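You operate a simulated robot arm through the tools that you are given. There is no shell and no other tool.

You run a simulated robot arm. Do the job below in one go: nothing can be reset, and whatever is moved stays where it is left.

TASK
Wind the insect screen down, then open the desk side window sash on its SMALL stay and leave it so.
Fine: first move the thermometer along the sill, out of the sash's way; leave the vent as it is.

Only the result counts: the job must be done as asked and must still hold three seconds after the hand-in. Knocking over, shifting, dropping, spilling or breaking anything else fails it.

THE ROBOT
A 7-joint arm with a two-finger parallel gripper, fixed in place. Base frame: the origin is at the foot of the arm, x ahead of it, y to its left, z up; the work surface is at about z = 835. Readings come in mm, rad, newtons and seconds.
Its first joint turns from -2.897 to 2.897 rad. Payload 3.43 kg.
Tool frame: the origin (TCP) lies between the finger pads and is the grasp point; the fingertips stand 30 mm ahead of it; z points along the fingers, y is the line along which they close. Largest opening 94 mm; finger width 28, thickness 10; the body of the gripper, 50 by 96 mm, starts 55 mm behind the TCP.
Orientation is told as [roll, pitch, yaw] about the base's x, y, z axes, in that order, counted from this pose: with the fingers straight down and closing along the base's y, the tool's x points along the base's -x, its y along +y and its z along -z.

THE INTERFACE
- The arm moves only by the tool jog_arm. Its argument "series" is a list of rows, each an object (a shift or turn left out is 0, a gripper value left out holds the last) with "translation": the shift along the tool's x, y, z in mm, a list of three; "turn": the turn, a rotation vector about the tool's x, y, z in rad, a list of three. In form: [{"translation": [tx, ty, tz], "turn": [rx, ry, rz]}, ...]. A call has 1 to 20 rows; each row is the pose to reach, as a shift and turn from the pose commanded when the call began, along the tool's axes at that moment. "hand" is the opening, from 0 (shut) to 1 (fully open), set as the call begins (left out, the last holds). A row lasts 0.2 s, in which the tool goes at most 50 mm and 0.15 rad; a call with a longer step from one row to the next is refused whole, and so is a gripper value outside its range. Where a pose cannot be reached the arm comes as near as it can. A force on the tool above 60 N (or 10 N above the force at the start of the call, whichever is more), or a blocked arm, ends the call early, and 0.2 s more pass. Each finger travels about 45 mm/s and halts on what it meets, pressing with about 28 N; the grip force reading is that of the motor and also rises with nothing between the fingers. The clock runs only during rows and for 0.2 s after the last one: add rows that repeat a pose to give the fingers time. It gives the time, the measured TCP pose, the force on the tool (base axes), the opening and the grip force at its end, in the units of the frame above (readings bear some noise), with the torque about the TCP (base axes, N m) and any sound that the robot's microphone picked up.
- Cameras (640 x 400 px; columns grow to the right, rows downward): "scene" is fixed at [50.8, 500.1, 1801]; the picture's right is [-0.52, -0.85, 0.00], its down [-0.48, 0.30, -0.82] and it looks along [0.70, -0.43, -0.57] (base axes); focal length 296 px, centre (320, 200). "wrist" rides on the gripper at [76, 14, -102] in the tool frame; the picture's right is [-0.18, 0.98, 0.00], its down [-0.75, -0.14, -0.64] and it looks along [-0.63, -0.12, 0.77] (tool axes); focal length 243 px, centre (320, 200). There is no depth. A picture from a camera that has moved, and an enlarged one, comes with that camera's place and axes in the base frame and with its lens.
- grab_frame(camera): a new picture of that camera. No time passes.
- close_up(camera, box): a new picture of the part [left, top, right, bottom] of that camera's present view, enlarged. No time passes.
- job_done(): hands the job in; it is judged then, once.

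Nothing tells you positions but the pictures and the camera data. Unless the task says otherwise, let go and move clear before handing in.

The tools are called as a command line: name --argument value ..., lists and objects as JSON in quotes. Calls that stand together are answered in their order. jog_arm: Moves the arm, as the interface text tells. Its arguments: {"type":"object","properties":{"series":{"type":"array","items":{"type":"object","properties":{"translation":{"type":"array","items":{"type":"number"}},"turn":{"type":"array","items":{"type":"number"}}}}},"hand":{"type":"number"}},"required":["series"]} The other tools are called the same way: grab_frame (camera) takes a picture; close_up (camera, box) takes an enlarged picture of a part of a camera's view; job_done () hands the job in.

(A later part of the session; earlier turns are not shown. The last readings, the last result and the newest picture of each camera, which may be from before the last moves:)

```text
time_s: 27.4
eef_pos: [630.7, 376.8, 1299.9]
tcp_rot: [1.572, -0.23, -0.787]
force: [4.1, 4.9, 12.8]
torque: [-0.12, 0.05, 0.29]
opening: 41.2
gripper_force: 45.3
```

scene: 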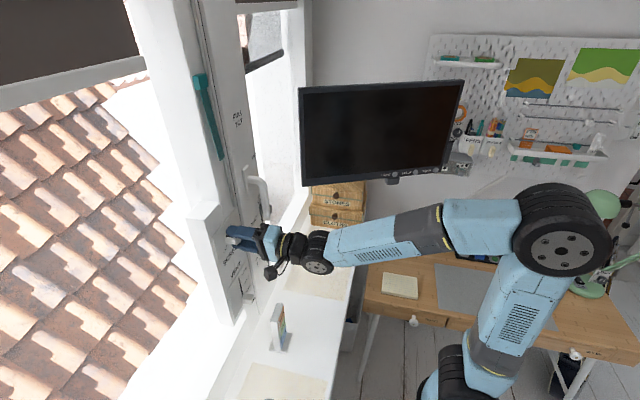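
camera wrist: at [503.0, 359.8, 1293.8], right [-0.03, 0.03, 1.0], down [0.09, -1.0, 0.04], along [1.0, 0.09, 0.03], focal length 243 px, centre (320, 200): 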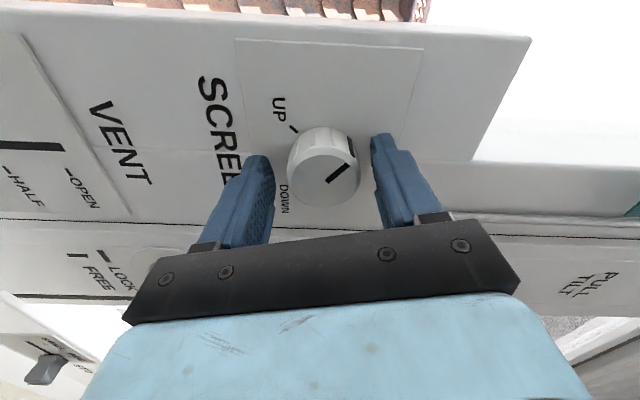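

jog_arm --series '[{"translation": [-0.4, 1.9, 0]}, {"translation": [-0.4, 1.9, 0], "turn": [0, 0, 0.13]}, {"translation": [-0.4, 1.9, 0], "turn": [0, 0, 0.26]}, {"translation": [-0.4, 1.9, 0], "turn": [0, 0, 0.39]}, {"translation": [-0.4, 1.9, 0], "turn": [0, 0, 0.52]}]'

grab_frame --camera "wrist"

```text
time_s: 28.6
eef_pos: [629.3, 377.8, 1300.2]
tcp_rot: [1.57, 0.291, -0.786]
force: [11.3, 10.1, 14.5]
torque: [-0.26, 0.16, -0.86]
opening: 41.1
gripper_force: 45.6
```

```text
taken
camera wrist: at [508.8, 353.9, 1335.4], right [0.32, -0.33, 0.89], down [0.03, -0.94, -0.35], along [0.95, 0.14, -0.29], focal length 243 px, centre (320, 200)
```

wrist: 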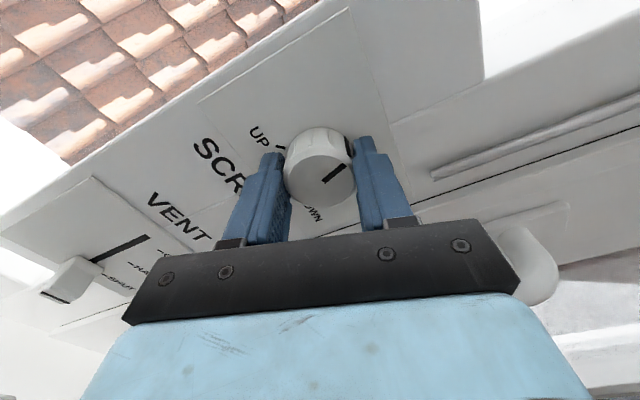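

jog_arm --series '[{"turn": [0, 0, 0.13]}, {"turn": [0, 0, 0.26]}, {"turn": [0, 0, 0.39]}, {"turn": [0, 0, 0.52]}, {"turn": [0, 0, 0.65]}]'

grab_frame --camera "wrist"

grab_frame --camera "scene"

```text
time_s: 29.8
eef_pos: [630.9, 378.2, 1301.9]
tcp_rot: [1.576, 0.94, -0.783]
force: [20.4, 5.7, 31.7]
torque: [-0.44, 0.22, 0.15]
opening: 40.9
gripper_force: 44.7
```

```text
taken
camera wrist: at [534.2, 328.1, 1370.5], right [0.64, -0.64, 0.43], down [-0.22, -0.69, -0.69], along [0.74, 0.35, -0.58], focal length 243 px, centre (320, 200)
```

wrist: 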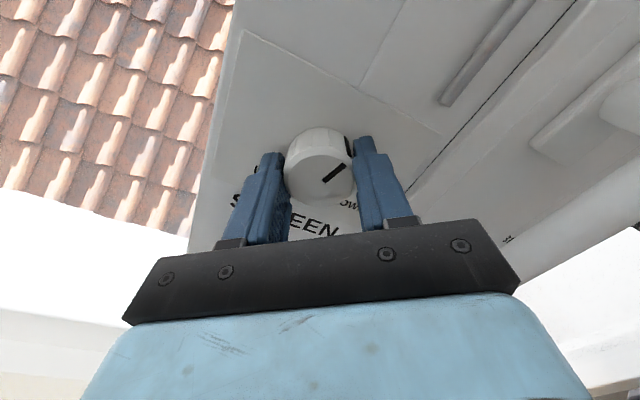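

```text
taken
```

scene: 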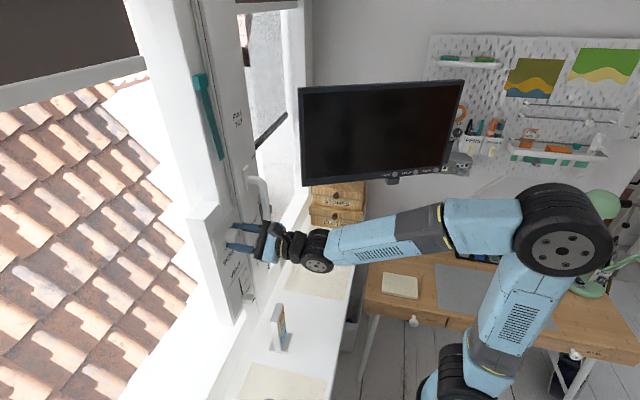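

The screen is about halfway down. I'll recentre slightly and keep winding.

jog_arm --series '[{"translation": [1.4, 2.3, 1.5]}, {"translation": [1.4, 2.3, 1.5], "turn": [0, 0, 0.13]}, {"translation": [1.4, 2.3, 1.5], "turn": [0, 0, 0.26]}, {"translation": [1.4, 2.3, 1.5], "turn": [0, 0, 0.39]}, {"translation": [1.4, 2.3, 1.5], "turn": [0, 0, 0.52]}]'

grab_frame --camera "wrist"

```text
time_s: 30.7
eef_pos: [638.1, 367.8, 1297.3]
tcp_rot: [1.537, 1.22, -0.844]
force: [-40.8, 34.5, -23.1]
torque: [-1.4, 0.81, 1.52]
opening: 60.3
gripper_force: 28.6
stopped in row 4: the force on the tool passed its limit at 96 N (the readings are from after the stop); the commanded pose is now the measured one
```

```text
taken
camera wrist: at [555.0, 307.3, 1374.5], right [0.68, -0.71, 0.17], down [-0.38, -0.54, -0.75], along [0.62, 0.44, -0.64], focal length 243 px, centre (320, 200)
```

wrist: 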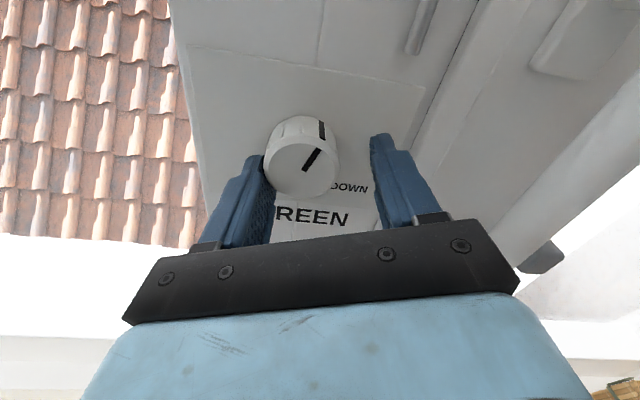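

The wrist reached its joint limit and the tool slipped off the knob. I'll open, back off and regrip with the wrist unwound.

jog_arm --series '[{}, {}, {"translation": [0, -4, 0]}, {"translation": [0, -6, 0]}]' --hand 0.72

grab_frame --camera "wrist"

```text
time_s: 31.7
eef_pos: [641.8, 365.0, 1299.5]
tcp_rot: [1.568, 1.224, -0.829]
force: [-11.9, 5.4, -3.1]
torque: [-0.01, -0.01, 0.55]
opening: 74.5
gripper_force: 5.8
```

```text
taken
camera wrist: at [557.6, 302.9, 1375.5], right [0.67, -0.73, 0.16], down [-0.39, -0.53, -0.76], along [0.63, 0.44, -0.63], focal length 243 px, centre (320, 200)
```

wrist: 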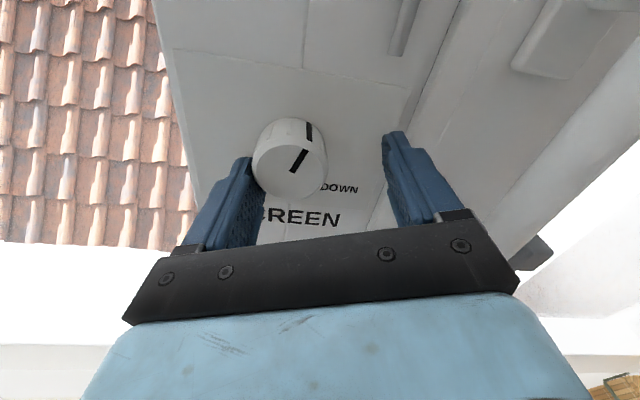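

jog_arm --series '[{"translation": [0, 0, -12], "turn": [0, 0, -0.05]}, {"translation": [0, 0, -24], "turn": [0, 0, -0.1]}, {"translation": [0, 0, -40], "turn": [0, 0, -0.2]}, {"translation": [0, 0, -60], "turn": [0, 0, -0.3]}]'

grab_frame --camera "wrist"

grab_frame --camera "scene"

```text
time_s: 32.7
eef_pos: [599.0, 323.9, 1299.6]
tcp_rot: [1.565, 0.923, -0.832]
force: [0.2, -0.9, 0.1]
torque: [0.01, 0.0, 0.0]
opening: 67.7
gripper_force: 0.0
```

```text
taken
camera wrist: at [499.8, 278.9, 1368.3], right [0.61, -0.66, 0.45], down [-0.24, -0.69, -0.68], along [0.76, 0.31, -0.58], focal length 243 px, centre (320, 200)
```

wrist: 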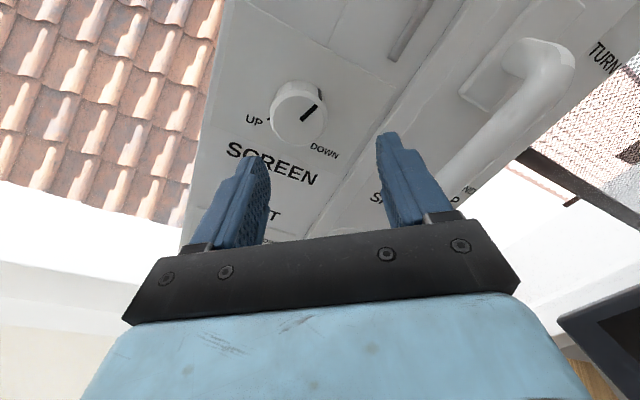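

```text
taken
```

scene: 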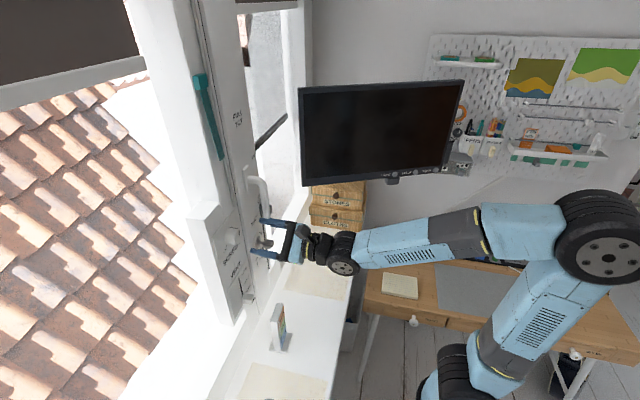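

The pointer is now past the top, with roughly 120° of clockwise winding left. I'll square the tool up, then unwind the wrist clear of the knob for a second grip.

jog_arm --series '[{"translation": [4, -4.5, 0], "turn": [0.019, 0.014, 0]}, {"translation": [8, -9, 0], "turn": [0.0375, 0.0283, 0]}]'

jog_arm --series '[{"turn": [0, 0, -0.135]}, {"turn": [0, 0, -0.27]}, {"turn": [0, 0, -0.405]}, {"turn": [0, 0, -0.54]}, {"turn": [0, 0, -0.675]}, {"turn": [0, 0, -0.81]}, {"turn": [0, 0, -0.945]}, {"turn": [0, 0, -1.08]}, {"turn": [0, 0, -1.215]}, {"turn": [0, 0, -1.35]}, {"turn": [0, 0, -1.485]}, {"turn": [0, 0, -1.62]}, {"turn": [0, 0, -1.755]}, {"turn": [0, 0, -1.89]}, {"turn": [0, 0, -2.025]}, {"turn": [0, 0, -2.15]}]'

grab_frame --camera "wrist"

```text
time_s: 33.3
eef_pos: [590.9, 332.0, 1301.6]
tcp_rot: [1.566, 0.926, -0.784]
force: [0.4, 1.0, -0.4]
torque: [0.03, -0.02, -0.01]
opening: 67.7
gripper_force: 0.0
```

```text
time_s: 36.7
eef_pos: [589.8, 333.6, 1299.5]
tcp_rot: [1.563, -1.229, -0.771]
force: [-0.4, 0.3, 0.3]
torque: [-0.01, 0.0, -0.03]
opening: 67.7
gripper_force: 0.2
```

```text
taken
camera wrist: at [489.4, 286.0, 1232.9], right [-0.61, 0.61, 0.5], down [-0.17, -0.73, 0.66], along [0.77, 0.32, 0.55], focal length 243 px, centre (320, 200)
```

wrist: 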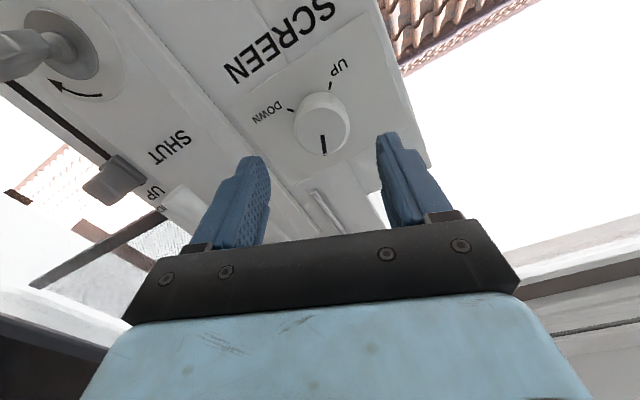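

close_up --camera "wrist" --box '[260, 80, 380, 170]'

```text
4.44 times, centred on (320, 125) of wrist
camera zoom: at [489.4, 286.0, 1232.9], right [-0.61, 0.61, 0.5], down [-0.17, -0.73, 0.66], along [0.77, 0.32, 0.55], focal length 1078 px, centre (320, 533)
```

zoom: 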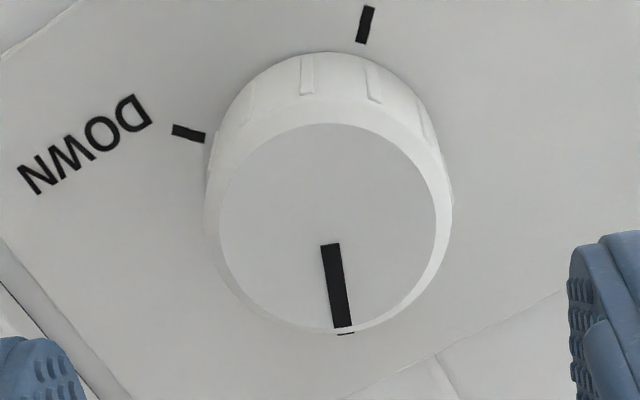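

The face centre is near U≈183, z≈1302. I'll shift slightly up, advance and regrip.

jog_arm --series '[{"translation": [-1.6, 0, 15]}, {"translation": [-1.6, 0, 32]}, {"translation": [-1.6, 0, 50]}, {"translation": [-1.6, 0, 63]}]'

jog_arm --series '[{}, {}, {}, {}]' --hand 0.3

grab_frame --camera "wrist"

```text
time_s: 37.7
eef_pos: [633.2, 377.2, 1301.6]
tcp_rot: [1.565, -1.225, -0.773]
force: [-0.2, -0.3, 0.0]
torque: [-0.01, 0.03, -0.03]
opening: 67.9
gripper_force: 0.1
```

```text
time_s: 38.7
eef_pos: [633.2, 377.1, 1302.8]
tcp_rot: [1.565, -1.226, -0.773]
force: [-3.3, 12.4, 7.2]
torque: [-0.24, 0.29, -0.38]
opening: 41.8
gripper_force: 45.0
```

```text
taken
camera wrist: at [533.2, 331.3, 1234.9], right [-0.61, 0.61, 0.51], down [-0.17, -0.73, 0.66], along [0.77, 0.32, 0.55], focal length 243 px, centre (320, 200)
```

wrist: 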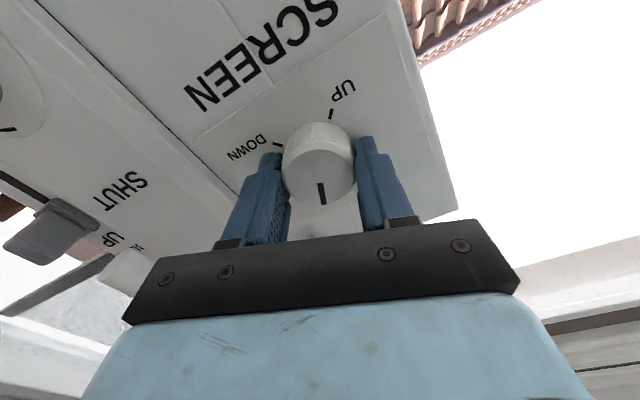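

jog_arm --series '[{"translation": [-0.2, 0.5, 0]}, {"translation": [-0.2, 0.5, 0], "turn": [0, 0, 0.13]}, {"translation": [-0.2, 0.5, 0], "turn": [0, 0, 0.26]}, {"translation": [-0.2, 0.5, 0], "turn": [0, 0, 0.39]}, {"translation": [-0.2, 0.5, 0], "turn": [0, 0, 0.52]}, {"translation": [-0.2, 0.5, 0], "turn": [0, 0, 0.65]}, {"translation": [-0.2, 0.5, 0], "turn": [0, 0, 0.78]}]'

grab_frame --camera "wrist"

grab_frame --camera "scene"

```text
time_s: 40.3
eef_pos: [634.7, 377.8, 1302.0]
tcp_rot: [1.566, -0.442, -0.777]
force: [1.4, 1.9, -6.5]
torque: [0.56, -0.59, 0.87]
opening: 41.7
gripper_force: 45.0
```

```text
taken
camera wrist: at [508.6, 355.7, 1281.2], right [-0.18, 0.18, 0.97], down [0.08, -0.98, 0.2], along [0.98, 0.11, 0.16], focal length 243 px, centre (320, 200)
```

wrist: 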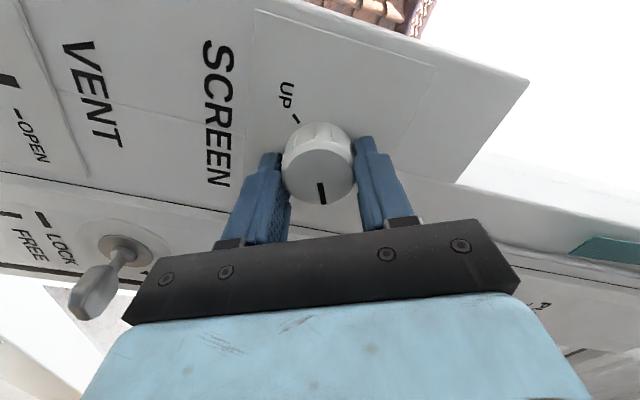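

```text
taken
```

scene: 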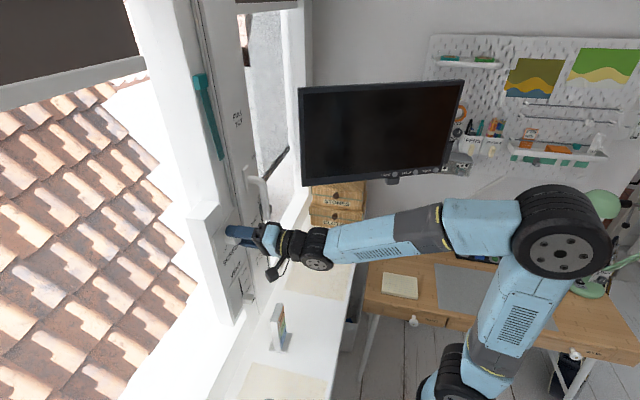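

Loads are low now that I'm centred. Continuing to wind.

jog_arm --series '[{"turn": [0, 0, 0.13]}, {"turn": [0, 0, 0.26]}, {"turn": [0, 0, 0.39]}, {"turn": [0, 0, 0.52]}, {"turn": [0, 0, 0.65]}, {"turn": [0, 0, 0.78]}]'

grab_frame --camera "wrist"

grab_frame --camera "scene"

```text
time_s: 41.7
eef_pos: [634.0, 377.6, 1300.0]
tcp_rot: [1.564, 0.339, -0.785]
force: [-8.0, -8.4, -34.7]
torque: [0.48, -0.65, 0.15]
opening: 42.1
gripper_force: 44.9
```

```text
taken
camera wrist: at [514.5, 350.5, 1338.3], right [0.36, -0.35, 0.87], down [0.02, -0.93, -0.38], along [0.93, 0.15, -0.33], focal length 243 px, centre (320, 200)
```

wrist: 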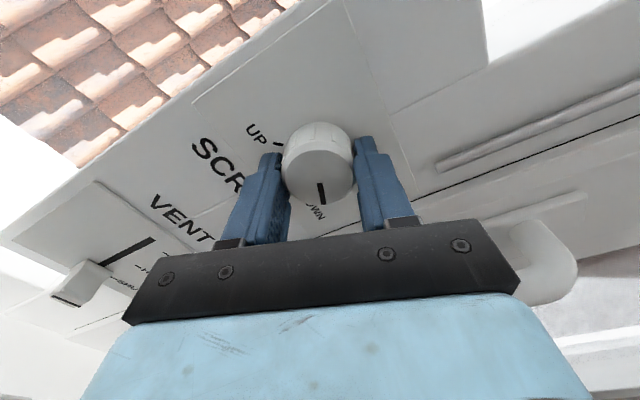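

```text
taken
```

scene: 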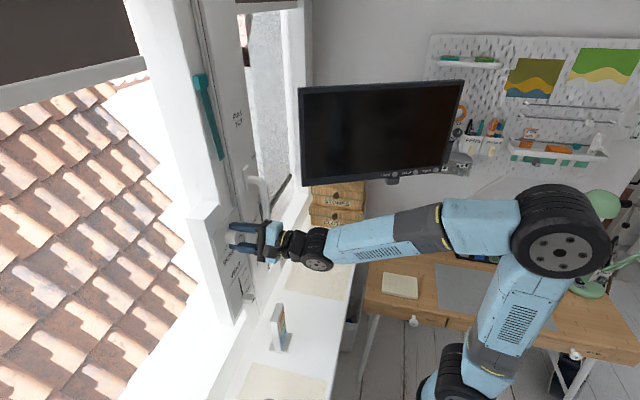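

jog_arm --series '[{"translation": [-0.5, -1.4, 0]}, {"translation": [-0.5, -1.4, 0], "turn": [0, 0, 0.12]}, {"translation": [-0.5, -1.4, 0], "turn": [0, 0, 0.24]}, {"translation": [-0.5, -1.4, 0], "turn": [0, 0, 0.36]}, {"translation": [-0.5, -1.4, 0], "turn": [0, 0, 0.48]}]'

grab_frame --camera "wrist"

close_up --camera "scene" --box '[200, 100, 340, 280]'

```text
time_s: 42.9
eef_pos: [633.2, 377.3, 1299.1]
tcp_rot: [1.565, 0.816, -0.785]
force: [-12.9, -2.3, -34.8]
torque: [-0.15, -0.77, -0.47]
opening: 42.5
gripper_force: 45.3
```

```text
taken
camera wrist: at [531.8, 333.5, 1364.6], right [0.6, -0.59, 0.54], down [-0.16, -0.75, -0.64], along [0.78, 0.3, -0.54], focal length 243 px, centre (320, 200)
```

wrist: 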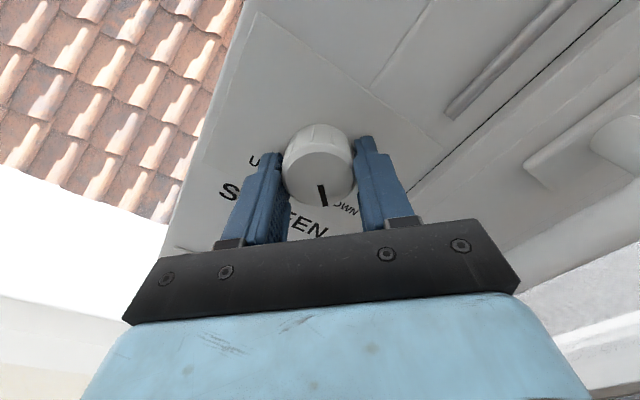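

```text
2.22 times, centred on (270, 190) of scene
camera zoom: at [50.8, 500.1, 1801.0], right [-0.52, -0.85, 0.0], down [-0.48, 0.3, -0.82], along [0.7, -0.43, -0.57], focal length 658 px, centre (431, 222)
```

zoom: 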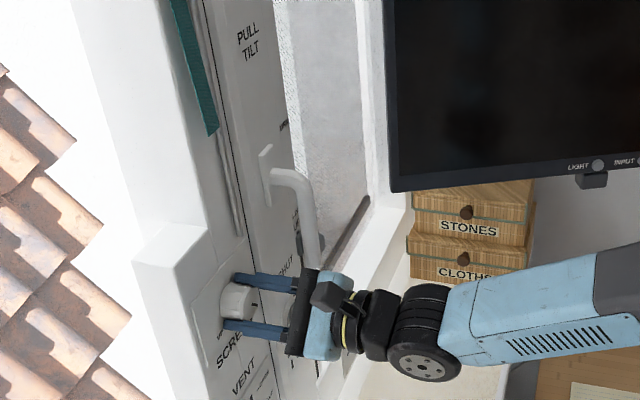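

close_up --camera "wrist" --box '[240, 110, 400, 240]'

```text
3.08 times, centred on (320, 175) of wrist
camera zoom: at [531.8, 333.5, 1364.6], right [0.6, -0.59, 0.54], down [-0.16, -0.75, -0.64], along [0.78, 0.3, -0.54], focal length 746 px, centre (320, 277)
```

zoom: 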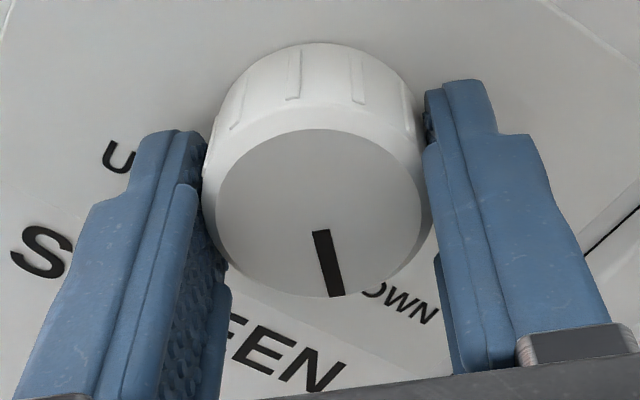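

The pointer now appears to be at 4:30, which is DOWN. I'll nudge slightly further to confirm it's against its end stop.

jog_arm --series '[{"turn": [0, 0, 0.06]}, {"turn": [0, 0, 0.12]}]'

close_up --camera "wrist" --box '[240, 110, 400, 240]'

close_up --camera "scene" --box '[240, 120, 320, 220]'

```text
time_s: 43.5
eef_pos: [633.0, 378.9, 1301.0]
tcp_rot: [1.568, 0.935, -0.782]
force: [-15.6, 10.6, -26.3]
torque: [0.28, -0.78, -0.12]
opening: 41.5
gripper_force: 45.1
```

```text
3.08 times, centred on (320, 175) of wrist
camera zoom: at [536.7, 328.7, 1370.2], right [0.64, -0.63, 0.44], down [-0.21, -0.69, -0.69], along [0.74, 0.35, -0.58], focal length 746 px, centre (320, 277)
```

zoom: 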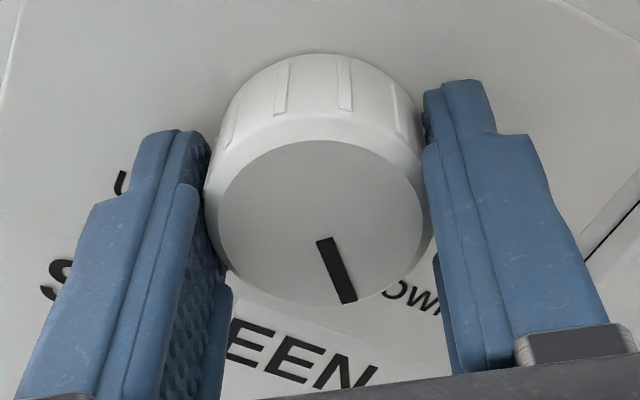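

```text
4.00 times, centred on (280, 170) of scene
camera zoom: at [50.8, 500.1, 1801.0], right [-0.52, -0.85, 0.0], down [-0.48, 0.3, -0.82], along [0.7, -0.43, -0.57], focal length 1185 px, centre (480, 320)
```

zoom: 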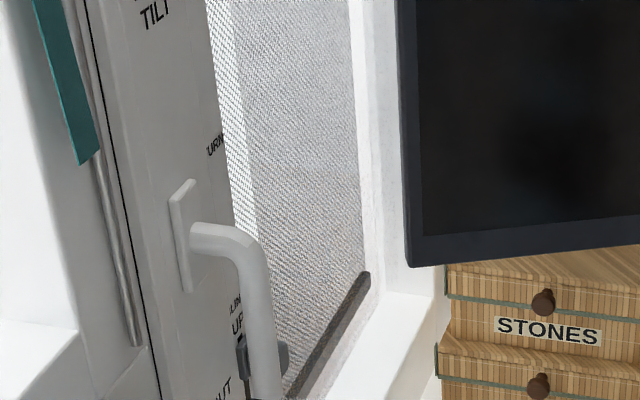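

The fingers slipped while the pointer stayed at 4:30, so the knob is at its DOWN stop and the screen bar is at the bottom. I'll release and back away.

jog_arm --series '[{}, {}, {}]' --hand 0.68

jog_arm --series '[{"translation": [0, 0, -15]}, {"translation": [0, 0, -40]}, {"translation": [0, 0, -80]}, {"translation": [0, 0, -115]}]'

grab_frame --camera "wrist"

grab_frame --camera "scene"

```text
time_s: 44.3
eef_pos: [633.9, 377.5, 1300.8]
tcp_rot: [1.567, 0.936, -0.784]
force: [-0.5, 0.5, -0.2]
torque: [0.0, 0.03, -0.01]
opening: 63.8
gripper_force: 0.0
```

```text
time_s: 45.3
eef_pos: [553.4, 293.5, 1299.1]
tcp_rot: [1.562, 0.933, -0.785]
force: [1.0, 0.6, -0.9]
torque: [0.04, -0.04, 0.01]
opening: 64.0
gripper_force: 0.1
```

```text
taken
camera wrist: at [457.1, 244.5, 1368.7], right [0.64, -0.63, 0.44], down [-0.22, -0.69, -0.69], along [0.74, 0.35, -0.58], focal length 243 px, centre (320, 200)
```

wrist: 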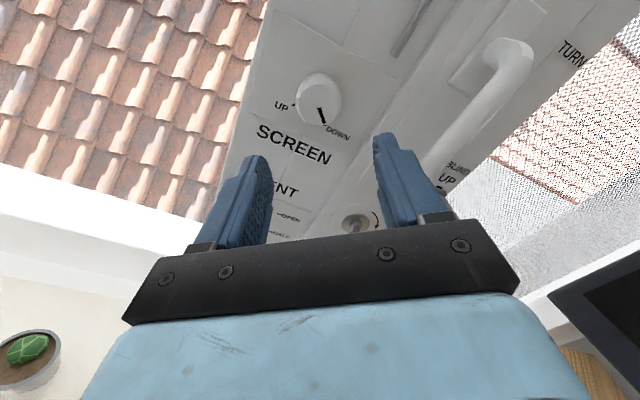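

```text
taken
```

scene: 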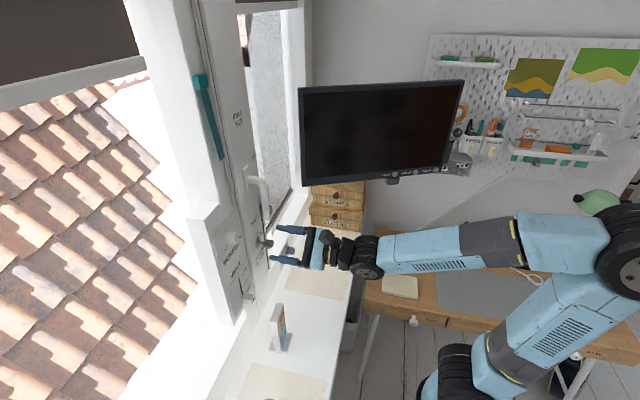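

The pointer is at DOWN and the screen is fully lowered. Next is the stay slider (about U=523, z≈923); first I'll unwind the wrist here in free space.

jog_arm --series '[{"turn": [0, 0, -0.14]}, {"turn": [0, 0, -0.28]}, {"turn": [0, 0, -0.42]}, {"turn": [0, 0, -0.56]}, {"turn": [0, 0, -0.7]}, {"turn": [0, 0, -0.84]}, {"turn": [0, 0, -0.98]}, {"turn": [0, 0, -1.12]}, {"turn": [0, 0, -1.26]}, {"turn": [0, 0, -1.4]}, {"turn": [0, 0, -1.54]}, {"turn": [0, 0, -1.68]}, {"turn": [0, 0, -1.82]}, {"turn": [0, 0, -1.96]}, {"turn": [0, 0, -2.1]}, {"turn": [0, 0, -2.24]}, {"turn": [0, 0, -2.38]}, {"turn": [0, 0, -2.504]}]' --hand 0.55

grab_frame --camera "wrist"

```text
time_s: 49.1
eef_pos: [553.2, 293.8, 1301.4]
tcp_rot: [-0.08, -1.568, 0.871]
force: [0.3, 0.1, 0.2]
torque: [0.0, -0.01, 0.0]
opening: 52.0
gripper_force: 0.1
```

```text
taken
camera wrist: at [471.2, 231.2, 1224.4], right [-0.7, 0.69, 0.18], down [-0.35, -0.55, 0.76], along [0.62, 0.46, 0.63], focal length 243 px, centre (320, 200)
```

wrist: 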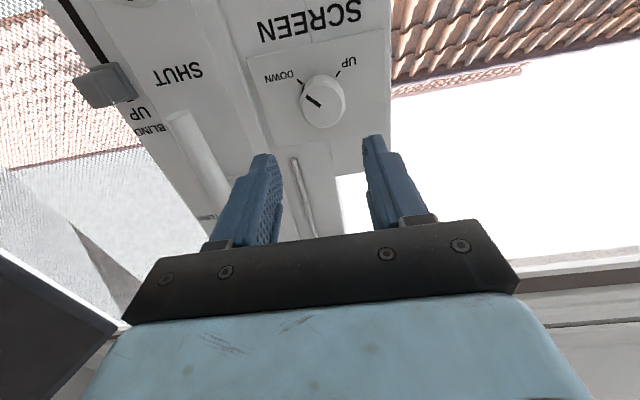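

The pointer is exactly on the DOWN tick. Now I'll move down and right to in front of the STAY slider with a slight downward tilt.

jog_arm --series '[{"translation": [30, -31, -15], "turn": [0, 0.043, 0]}, {"translation": [61, -62, -25], "turn": [0, 0.085, 0]}, {"translation": [91, -92, -30], "turn": [0, 0.128, 0]}, {"translation": [121, -123, -30], "turn": [0, 0.171, 0]}, {"translation": [152, -154, -30], "turn": [0, 0.214, 0]}, {"translation": [182, -185, -30], "turn": [0, 0.256, 0]}, {"translation": [212, -216, -30], "turn": [0, 0.299, 0]}, {"translation": [243, -247, -25], "turn": [0, 0.342, 0]}, {"translation": [273, -278, -20], "turn": [0, 0.385, 0]}, {"translation": [304, -308, -15], "turn": [0, 0.427, 0]}, {"translation": [334, -339, -9], "turn": [0, 0.47, 0]}]'

grab_frame --camera "wrist"

grab_frame --camera "scene"

```text
time_s: 51.5
eef_pos: [787.4, 52.3, 964.9]
tcp_rot: [0.003, -1.096, 0.787]
force: [-0.1, -0.3, 1.6]
torque: [-0.04, 0.03, 0.01]
opening: 51.8
gripper_force: 0.0
```

```text
taken
camera wrist: at [687.6, -28.7, 942.7], right [-0.64, 0.75, 0.17], down [-0.06, -0.26, 0.96], along [0.77, 0.61, 0.21], focal length 243 px, centre (320, 200)
```

wrist: 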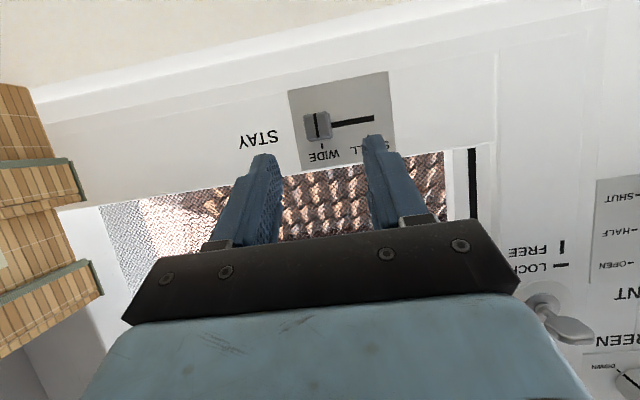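

```text
taken
```

scene: 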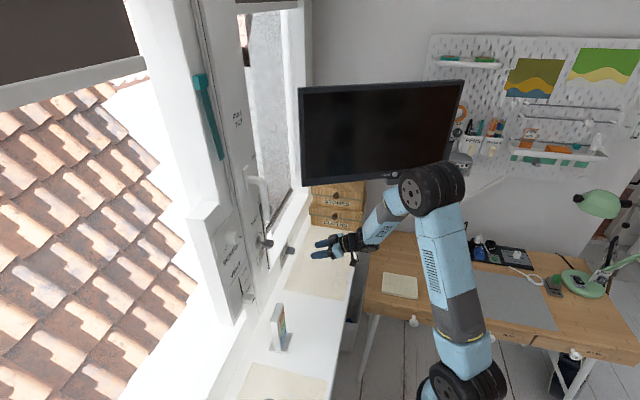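

close_up --camera "wrist" --box '[270, 60, 410, 180]'

```text
3.33 times, centred on (340, 120) of wrist
camera zoom: at [687.6, -28.7, 942.7], right [-0.64, 0.75, 0.17], down [-0.06, -0.26, 0.96], along [0.77, 0.61, 0.21], focal length 809 px, centre (253, 467)
```

zoom: 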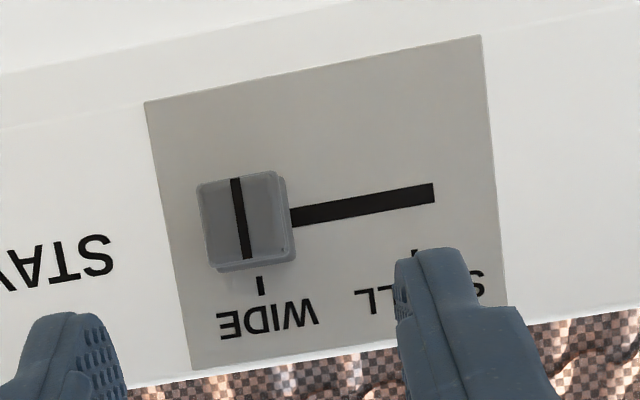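

The slider knob is 26 mm square at U≈526, z≈923; SMALL is about 50 mm to its left. I'll align and approach.

jog_arm --series '[{"translation": [-9, -3.3, 15]}, {"translation": [-18.2, -6.6, 30]}, {"translation": [-18.2, -6.6, 50]}, {"translation": [-18.2, -6.6, 65]}]'

grab_frame --camera "wrist"

close_up --camera "scene" --box '[240, 180, 400, 300]'

```text
time_s: 52.5
eef_pos: [838.2, 93.3, 952.5]
tcp_rot: [0.005, -1.098, 0.788]
force: [-0.9, 0.0, 0.0]
torque: [-0.03, 0.01, 0.01]
opening: 51.8
gripper_force: 0.1
```

```text
taken
camera wrist: at [738.8, 12.8, 930.7], right [-0.64, 0.75, 0.17], down [-0.06, -0.26, 0.96], along [0.77, 0.61, 0.21], focal length 243 px, centre (320, 200)
```

wrist: 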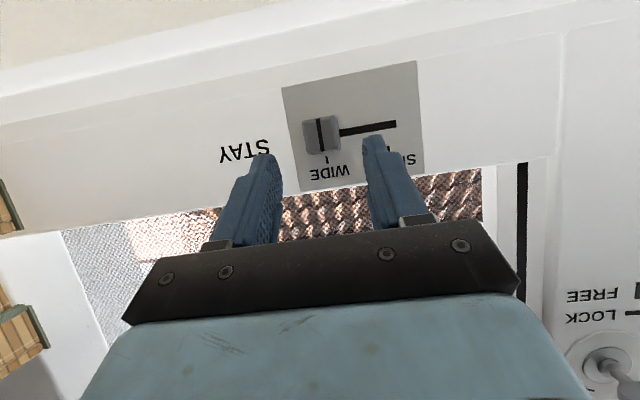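

```text
3.33 times, centred on (320, 240) of scene
camera zoom: at [50.8, 500.1, 1801.0], right [-0.52, -0.85, 0.0], down [-0.48, 0.3, -0.82], along [0.7, -0.43, -0.57], focal length 987 px, centre (320, 67)
```

zoom: 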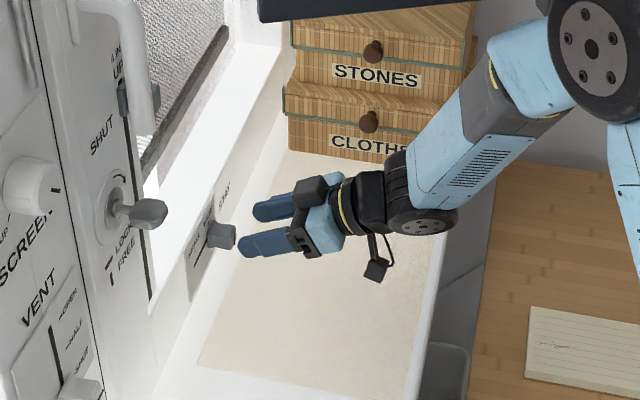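

jog_arm --series '[{"translation": [0, 0, 15]}, {"translation": [0, 0, 28]}, {"translation": [0, 0, 36]}, {"translation": [0, 0, 40]}]'

grab_frame --camera "wrist"

```text
time_s: 53.5
eef_pos: [862.1, 116.5, 935.4]
tcp_rot: [0.005, -1.097, 0.786]
force: [0.7, 0.5, 1.3]
torque: [0.01, -0.02, -0.01]
opening: 51.8
gripper_force: 0.1
```

```text
taken
camera wrist: at [763.9, 37.3, 912.9], right [-0.64, 0.75, 0.17], down [-0.06, -0.26, 0.96], along [0.77, 0.61, 0.21], focal length 243 px, centre (320, 200)
```

wrist: 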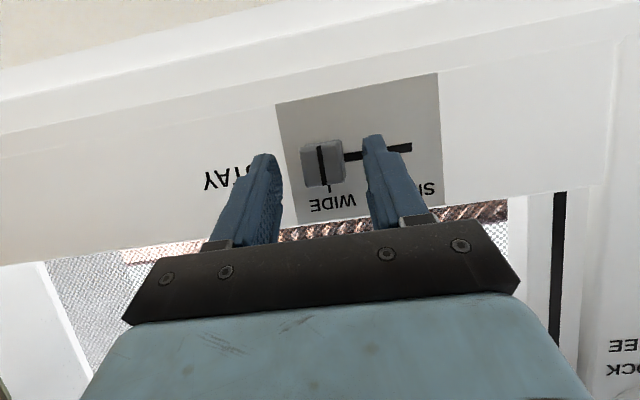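

jog_arm --series '[{"translation": [1.4, 0, 2.2]}, {"translation": [2.7, 0, 4.4]}]'

jog_arm --series '[{}, {}, {}, {}]' --hand 0.15

grab_frame --camera "wrist"

```text
time_s: 54.1
eef_pos: [864.6, 121.1, 929.2]
tcp_rot: [0.004, -1.097, 0.789]
force: [0.7, -0.3, -0.1]
torque: [-0.02, -0.01, -0.01]
opening: 51.8
gripper_force: 0.0
```

```text
time_s: 55.1
eef_pos: [864.1, 120.3, 930.2]
tcp_rot: [0.005, -1.096, 0.787]
force: [-6.7, 4.3, -0.9]
torque: [0.02, 0.0, 0.34]
opening: 25.2
gripper_force: 44.8
```

```text
taken
camera wrist: at [765.4, 40.2, 908.4], right [-0.64, 0.75, 0.17], down [-0.06, -0.26, 0.96], along [0.77, 0.61, 0.21], focal length 243 px, centre (320, 200)
```

wrist: 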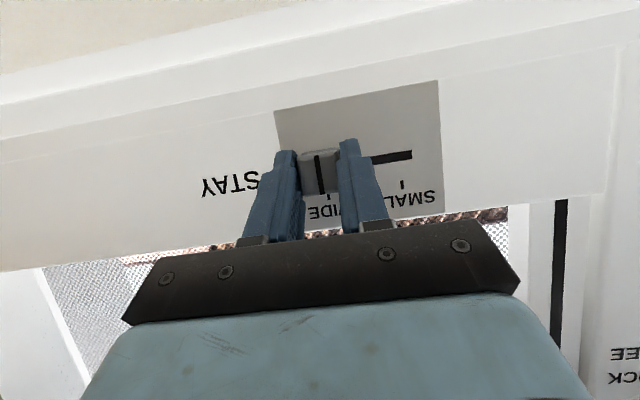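

Gripped the slider knob (25 mm). Sliding it left toward SMALL.

jog_arm --series '[{"translation": [0, 8, 0]}, {"translation": [0, 18, 0]}, {"translation": [0, 28, 0]}, {"translation": [0, 38, 0]}, {"translation": [0, 46, 0]}, {"translation": [0, 49, 0]}]'

grab_frame --camera "wrist"

```text
time_s: 56.5
eef_pos: [828.8, 154.8, 930.0]
tcp_rot: [0.006, -1.096, 0.788]
force: [-4.2, -1.9, -5.0]
torque: [0.12, 0.06, 0.01]
opening: 24.6
gripper_force: 45.3
```

```text
taken
camera wrist: at [731.1, 74.4, 908.5], right [-0.64, 0.75, 0.17], down [-0.06, -0.26, 0.96], along [0.77, 0.61, 0.21], focal length 243 px, centre (320, 200)
```

wrist: 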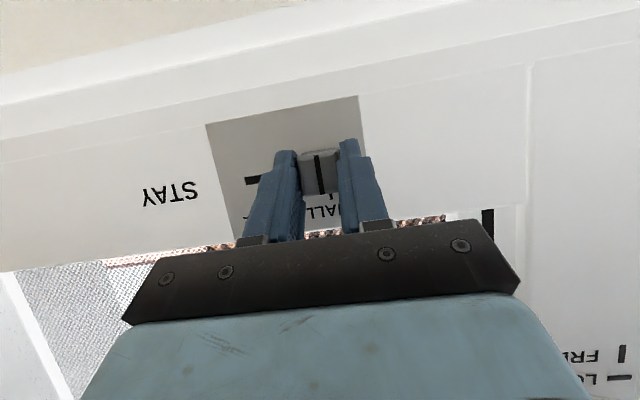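

jog_arm --series '[{"translation": [0, 1.5, 0]}, {"translation": [0, 3, 0]}]'

close_up --camera "wrist" --box '[240, 110, 400, 250]'

```text
time_s: 57.1
eef_pos: [827.6, 156.2, 931.0]
tcp_rot: [0.006, -1.094, 0.786]
force: [2.3, 2.4, -7.9]
torque: [-0.21, 0.23, 0.0]
opening: 25.1
gripper_force: 44.7
```

```text
2.86 times, centred on (320, 180) of wrist
camera zoom: at [729.4, 76.0, 908.5], right [-0.64, 0.75, 0.17], down [-0.06, -0.26, 0.96], along [0.77, 0.61, 0.21], focal length 693 px, centre (320, 257)
```

zoom: 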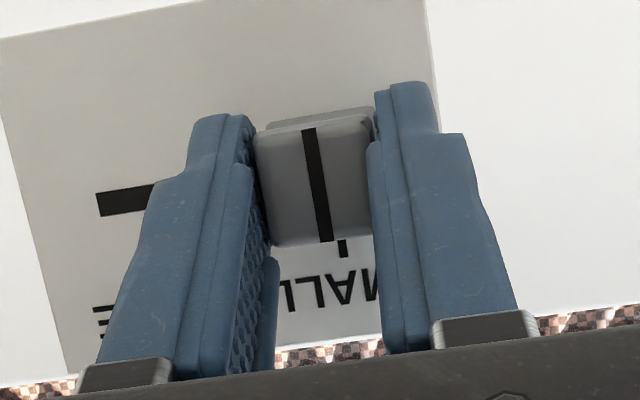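

jog_arm --series '[{"translation": [0, 2, 0]}, {"translation": [0, 4, 0]}]'

close_up --camera "wrist" --box '[240, 110, 400, 250]'

```text
time_s: 57.7
eef_pos: [826.8, 156.6, 929.4]
tcp_rot: [0.005, -1.098, 0.782]
force: [17.7, -8.4, -6.8]
torque: [-0.17, 0.15, -0.67]
opening: 24.8
gripper_force: 45.2
```

```text
2.86 times, centred on (320, 180) of wrist
camera zoom: at [727.7, 76.7, 908.5], right [-0.64, 0.75, 0.17], down [-0.06, -0.26, 0.96], along [0.77, 0.6, 0.21], focal length 693 px, centre (320, 257)
```

zoom: 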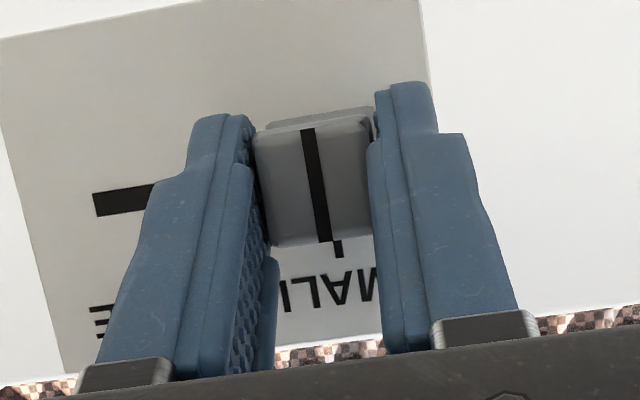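

The slider hit its SMALL end stop (about 18 N). Releasing and backing off.

jog_arm --series '[{}, {}, {}]' --hand 0.55

jog_arm --series '[{"translation": [0, 0, -20]}, {"translation": [0, 0, -50]}, {"translation": [0, 0, -90]}, {"translation": [0, 0, -130]}]'

grab_frame --camera "wrist"

grab_frame --camera "scene"

```text
time_s: 58.5
eef_pos: [824.4, 158.9, 930.7]
tcp_rot: [0.004, -1.099, 0.788]
force: [0.7, -0.2, 0.3]
torque: [-0.01, 0.01, -0.04]
opening: 51.7
gripper_force: 0.1
```

```text
time_s: 59.5
eef_pos: [745.0, 76.6, 986.0]
tcp_rot: [0.005, -1.098, 0.786]
force: [-0.1, 0.1, 0.0]
torque: [0.04, -0.02, -0.01]
opening: 51.3
gripper_force: 0.1
```

```text
taken
camera wrist: at [645.6, -4.0, 964.1], right [-0.64, 0.75, 0.17], down [-0.06, -0.26, 0.96], along [0.77, 0.61, 0.21], focal length 243 px, centre (320, 200)
```

wrist: 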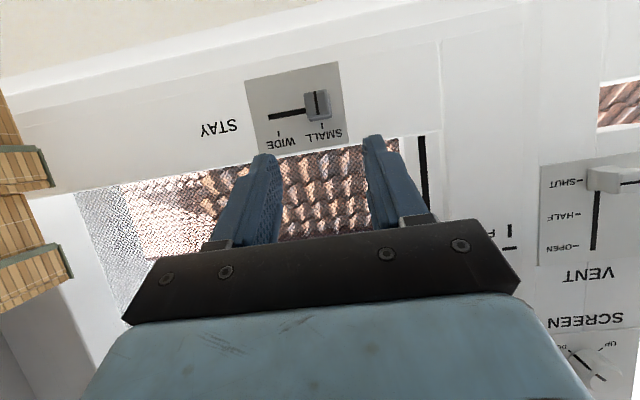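

```text
taken
```

scene: 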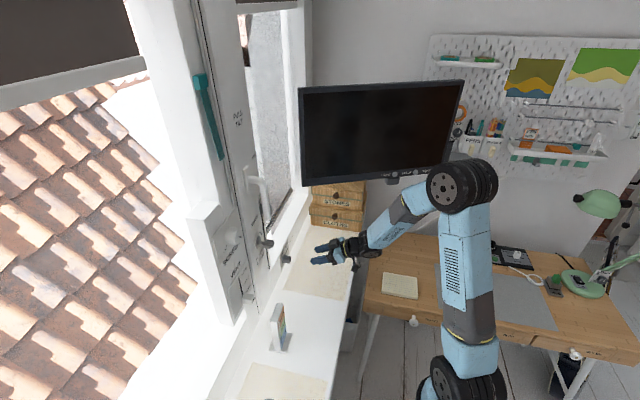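

STAY is at SMALL. Now I'll move to look at the sash lock (about U=303, z=1169).

jog_arm --series '[{"translation": [-30.6, 24, -13.2], "turn": [0, -0.067, 0]}, {"translation": [-61.3, 48.6, -26.4], "turn": [0, -0.134, 0]}, {"translation": [-91.9, 73, -39.6], "turn": [0, -0.201, 0]}, {"translation": [-122.5, 97, -52.8], "turn": [0, -0.269, 0]}, {"translation": [-153.1, 121.4, -65.9], "turn": [0, -0.336, 0]}, {"translation": [-183.8, 145.7, -79.1], "turn": [0, -0.403, 0]}, {"translation": [-214.4, 170, -92.3], "turn": [0, -0.471, 0]}]'

grab_frame --camera "wrist"

close_up --camera "wrist" --box '[220, 0, 420, 130]'

close_up --camera "scene" --box '[230, 200, 310, 270]'

```text
time_s: 61.1
eef_pos: [633.9, 209.3, 1222.4]
tcp_rot: [1.118, -1.568, -0.323]
force: [-0.1, 0.0, -0.6]
torque: [0.01, -0.03, 0.04]
opening: 51.8
gripper_force: 0.0
```

```text
taken
camera wrist: at [551.1, 144.5, 1145.8], right [-0.7, 0.69, 0.19], down [-0.35, -0.56, 0.75], along [0.62, 0.46, 0.63], focal length 243 px, centre (320, 200)
```

wrist: 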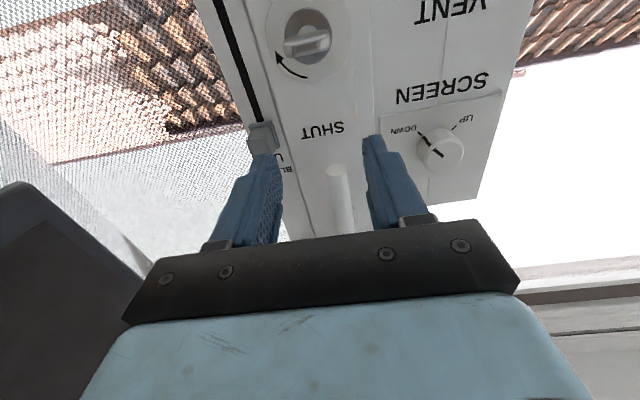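

```text
3.08 times, centred on (320, 65) of wrist
camera zoom: at [551.1, 144.5, 1145.8], right [-0.7, 0.69, 0.19], down [-0.35, -0.56, 0.75], along [0.62, 0.46, 0.63], focal length 746 px, centre (320, 615)
```

zoom: 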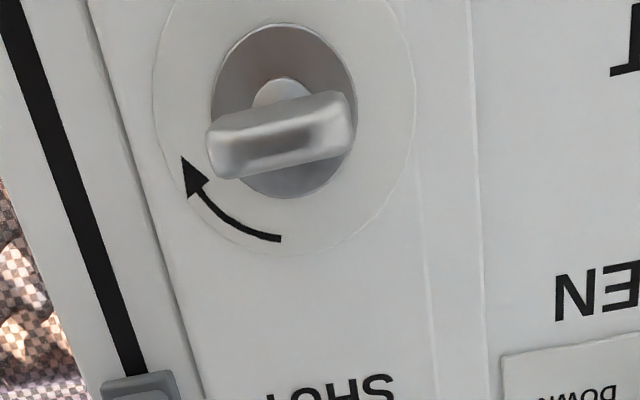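

```text
5.71 times, centred on (270, 235) of scene
camera zoom: at [50.8, 500.1, 1801.0], right [-0.52, -0.85, 0.0], down [-0.48, 0.3, -0.82], along [0.7, -0.43, -0.57], focal length 1693 px, centre (606, 0)
```

zoom: 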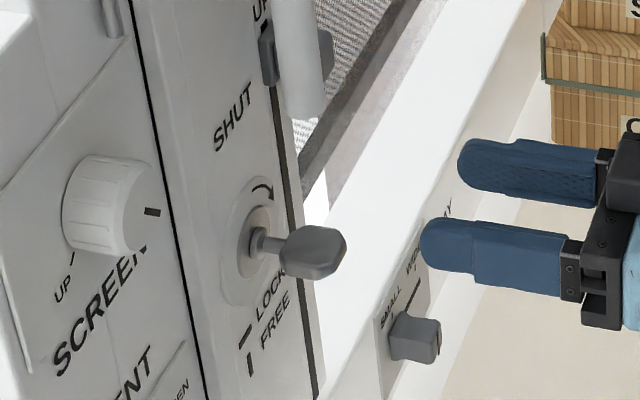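

The thumb-turn's wing is horizontal (LOCK) with an arrow showing clockwise to FREE. I'll rotate the gripper so the fingers close vertically on the wing and line up with it.

jog_arm --series '[{"translation": [5, 0, 0], "turn": [0, 0, -0.143]}, {"translation": [10, 0, 0], "turn": [0, 0, -0.286]}, {"translation": [15, 0, 0], "turn": [0, 0, -0.428]}, {"translation": [20, 0, 0], "turn": [0, 0, -0.571]}, {"translation": [25, 0, 0], "turn": [0, 0, -0.714]}, {"translation": [30, 0, 0], "turn": [0, 0, -0.857]}, {"translation": [35, 0, 4], "turn": [0, 0, -1.0]}, {"translation": [40, 0, 8], "turn": [0, 0, -1.143]}, {"translation": [45, -1, 14], "turn": [0, 0, -1.285]}, {"translation": [50, -1.2, 20], "turn": [0, 0, -1.428]}, {"translation": [53, -1.2, 30], "turn": [0, 0, -1.571]}]'

grab_frame --camera "wrist"

close_up --camera "scene" --box '[220, 180, 340, 280]'

```text
time_s: 63.5
eef_pos: [655.5, 227.4, 1168.8]
tcp_rot: [-1.569, 0.001, 2.363]
force: [-0.3, 0.1, -0.3]
torque: [0.02, -0.04, 0.01]
opening: 51.9
gripper_force: 0.1
```

```text
taken
camera wrist: at [637.7, 100.5, 1155.1], right [-0.13, 0.13, -0.98], down [-0.99, 0.07, 0.14], along [0.09, 0.99, 0.12], focal length 243 px, centre (320, 200)
```

wrist: 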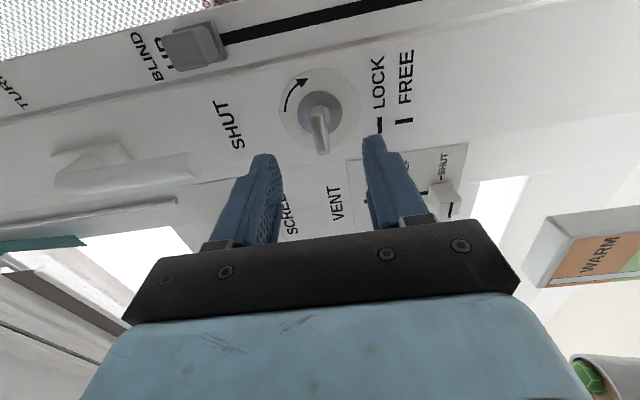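

```text
4.00 times, centred on (280, 230) of scene
camera zoom: at [50.8, 500.1, 1801.0], right [-0.52, -0.85, 0.0], down [-0.48, 0.3, -0.82], along [0.7, -0.43, -0.57], focal length 1185 px, centre (480, 80)
```

zoom: 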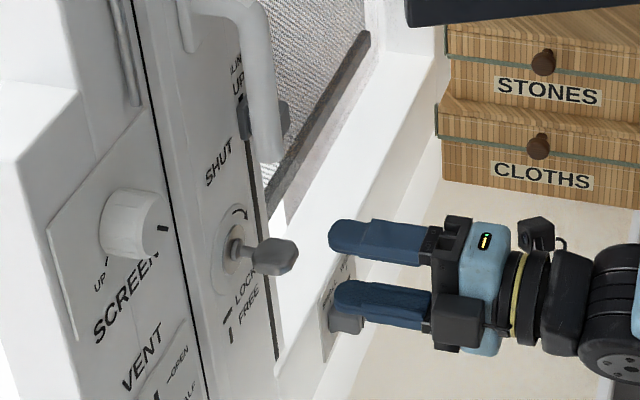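

The wing is centred between the fingers. Advancing to it and closing.

jog_arm --series '[{"translation": [-1, 0, 20]}, {"translation": [-1, 0, 40]}, {"translation": [-1, 0, 58]}, {"translation": [-1, 0, 72]}]'

grab_frame --camera "wrist"

close_up --camera "scene" --box '[220, 180, 340, 280]'

```text
time_s: 64.5
eef_pos: [705.6, 279.7, 1169.7]
tcp_rot: [-1.57, -0.003, 2.362]
force: [-0.1, -0.9, -0.5]
torque: [-0.02, -0.02, -0.03]
opening: 51.7
gripper_force: 0.1
```

```text
taken
camera wrist: at [687.4, 152.3, 1155.3], right [-0.13, 0.13, -0.98], down [-0.99, 0.07, 0.14], along [0.09, 0.99, 0.12], focal length 243 px, centre (320, 200)
```

wrist: 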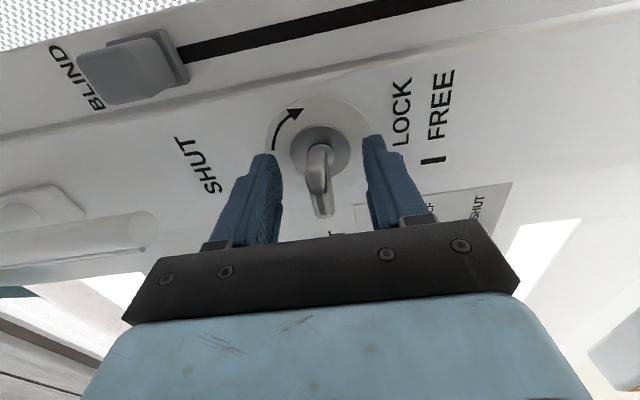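

```text
4.00 times, centred on (280, 230) of scene
camera zoom: at [50.8, 500.1, 1801.0], right [-0.52, -0.85, 0.0], down [-0.48, 0.3, -0.82], along [0.7, -0.43, -0.57], focal length 1185 px, centre (480, 80)
```

zoom: 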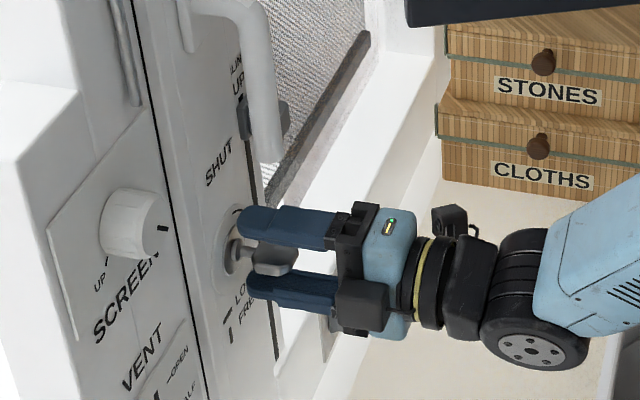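

jog_arm --series '[{}, {}, {}, {}]' --hand 0.05

grab_frame --camera "wrist"

```text
time_s: 65.5
eef_pos: [705.4, 277.4, 1170.0]
tcp_rot: [-1.569, -0.003, 2.362]
force: [0.3, 1.1, -0.9]
torque: [-0.04, -0.05, 0.02]
opening: 15.5
gripper_force: 45.1
```

```text
taken
camera wrist: at [687.5, 152.3, 1155.2], right [-0.13, 0.13, -0.98], down [-0.99, 0.07, 0.14], along [0.09, 0.99, 0.12], focal length 243 px, centre (320, 200)
```

wrist: 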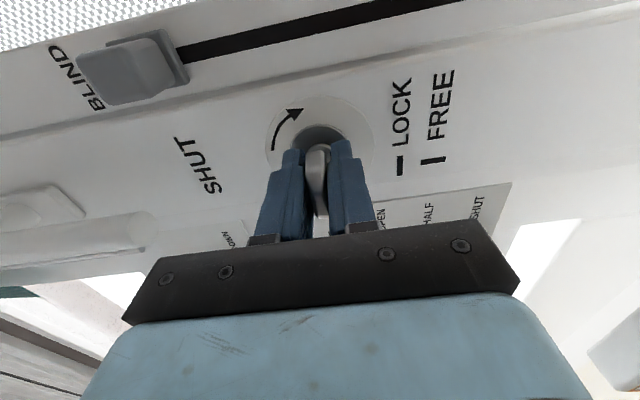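

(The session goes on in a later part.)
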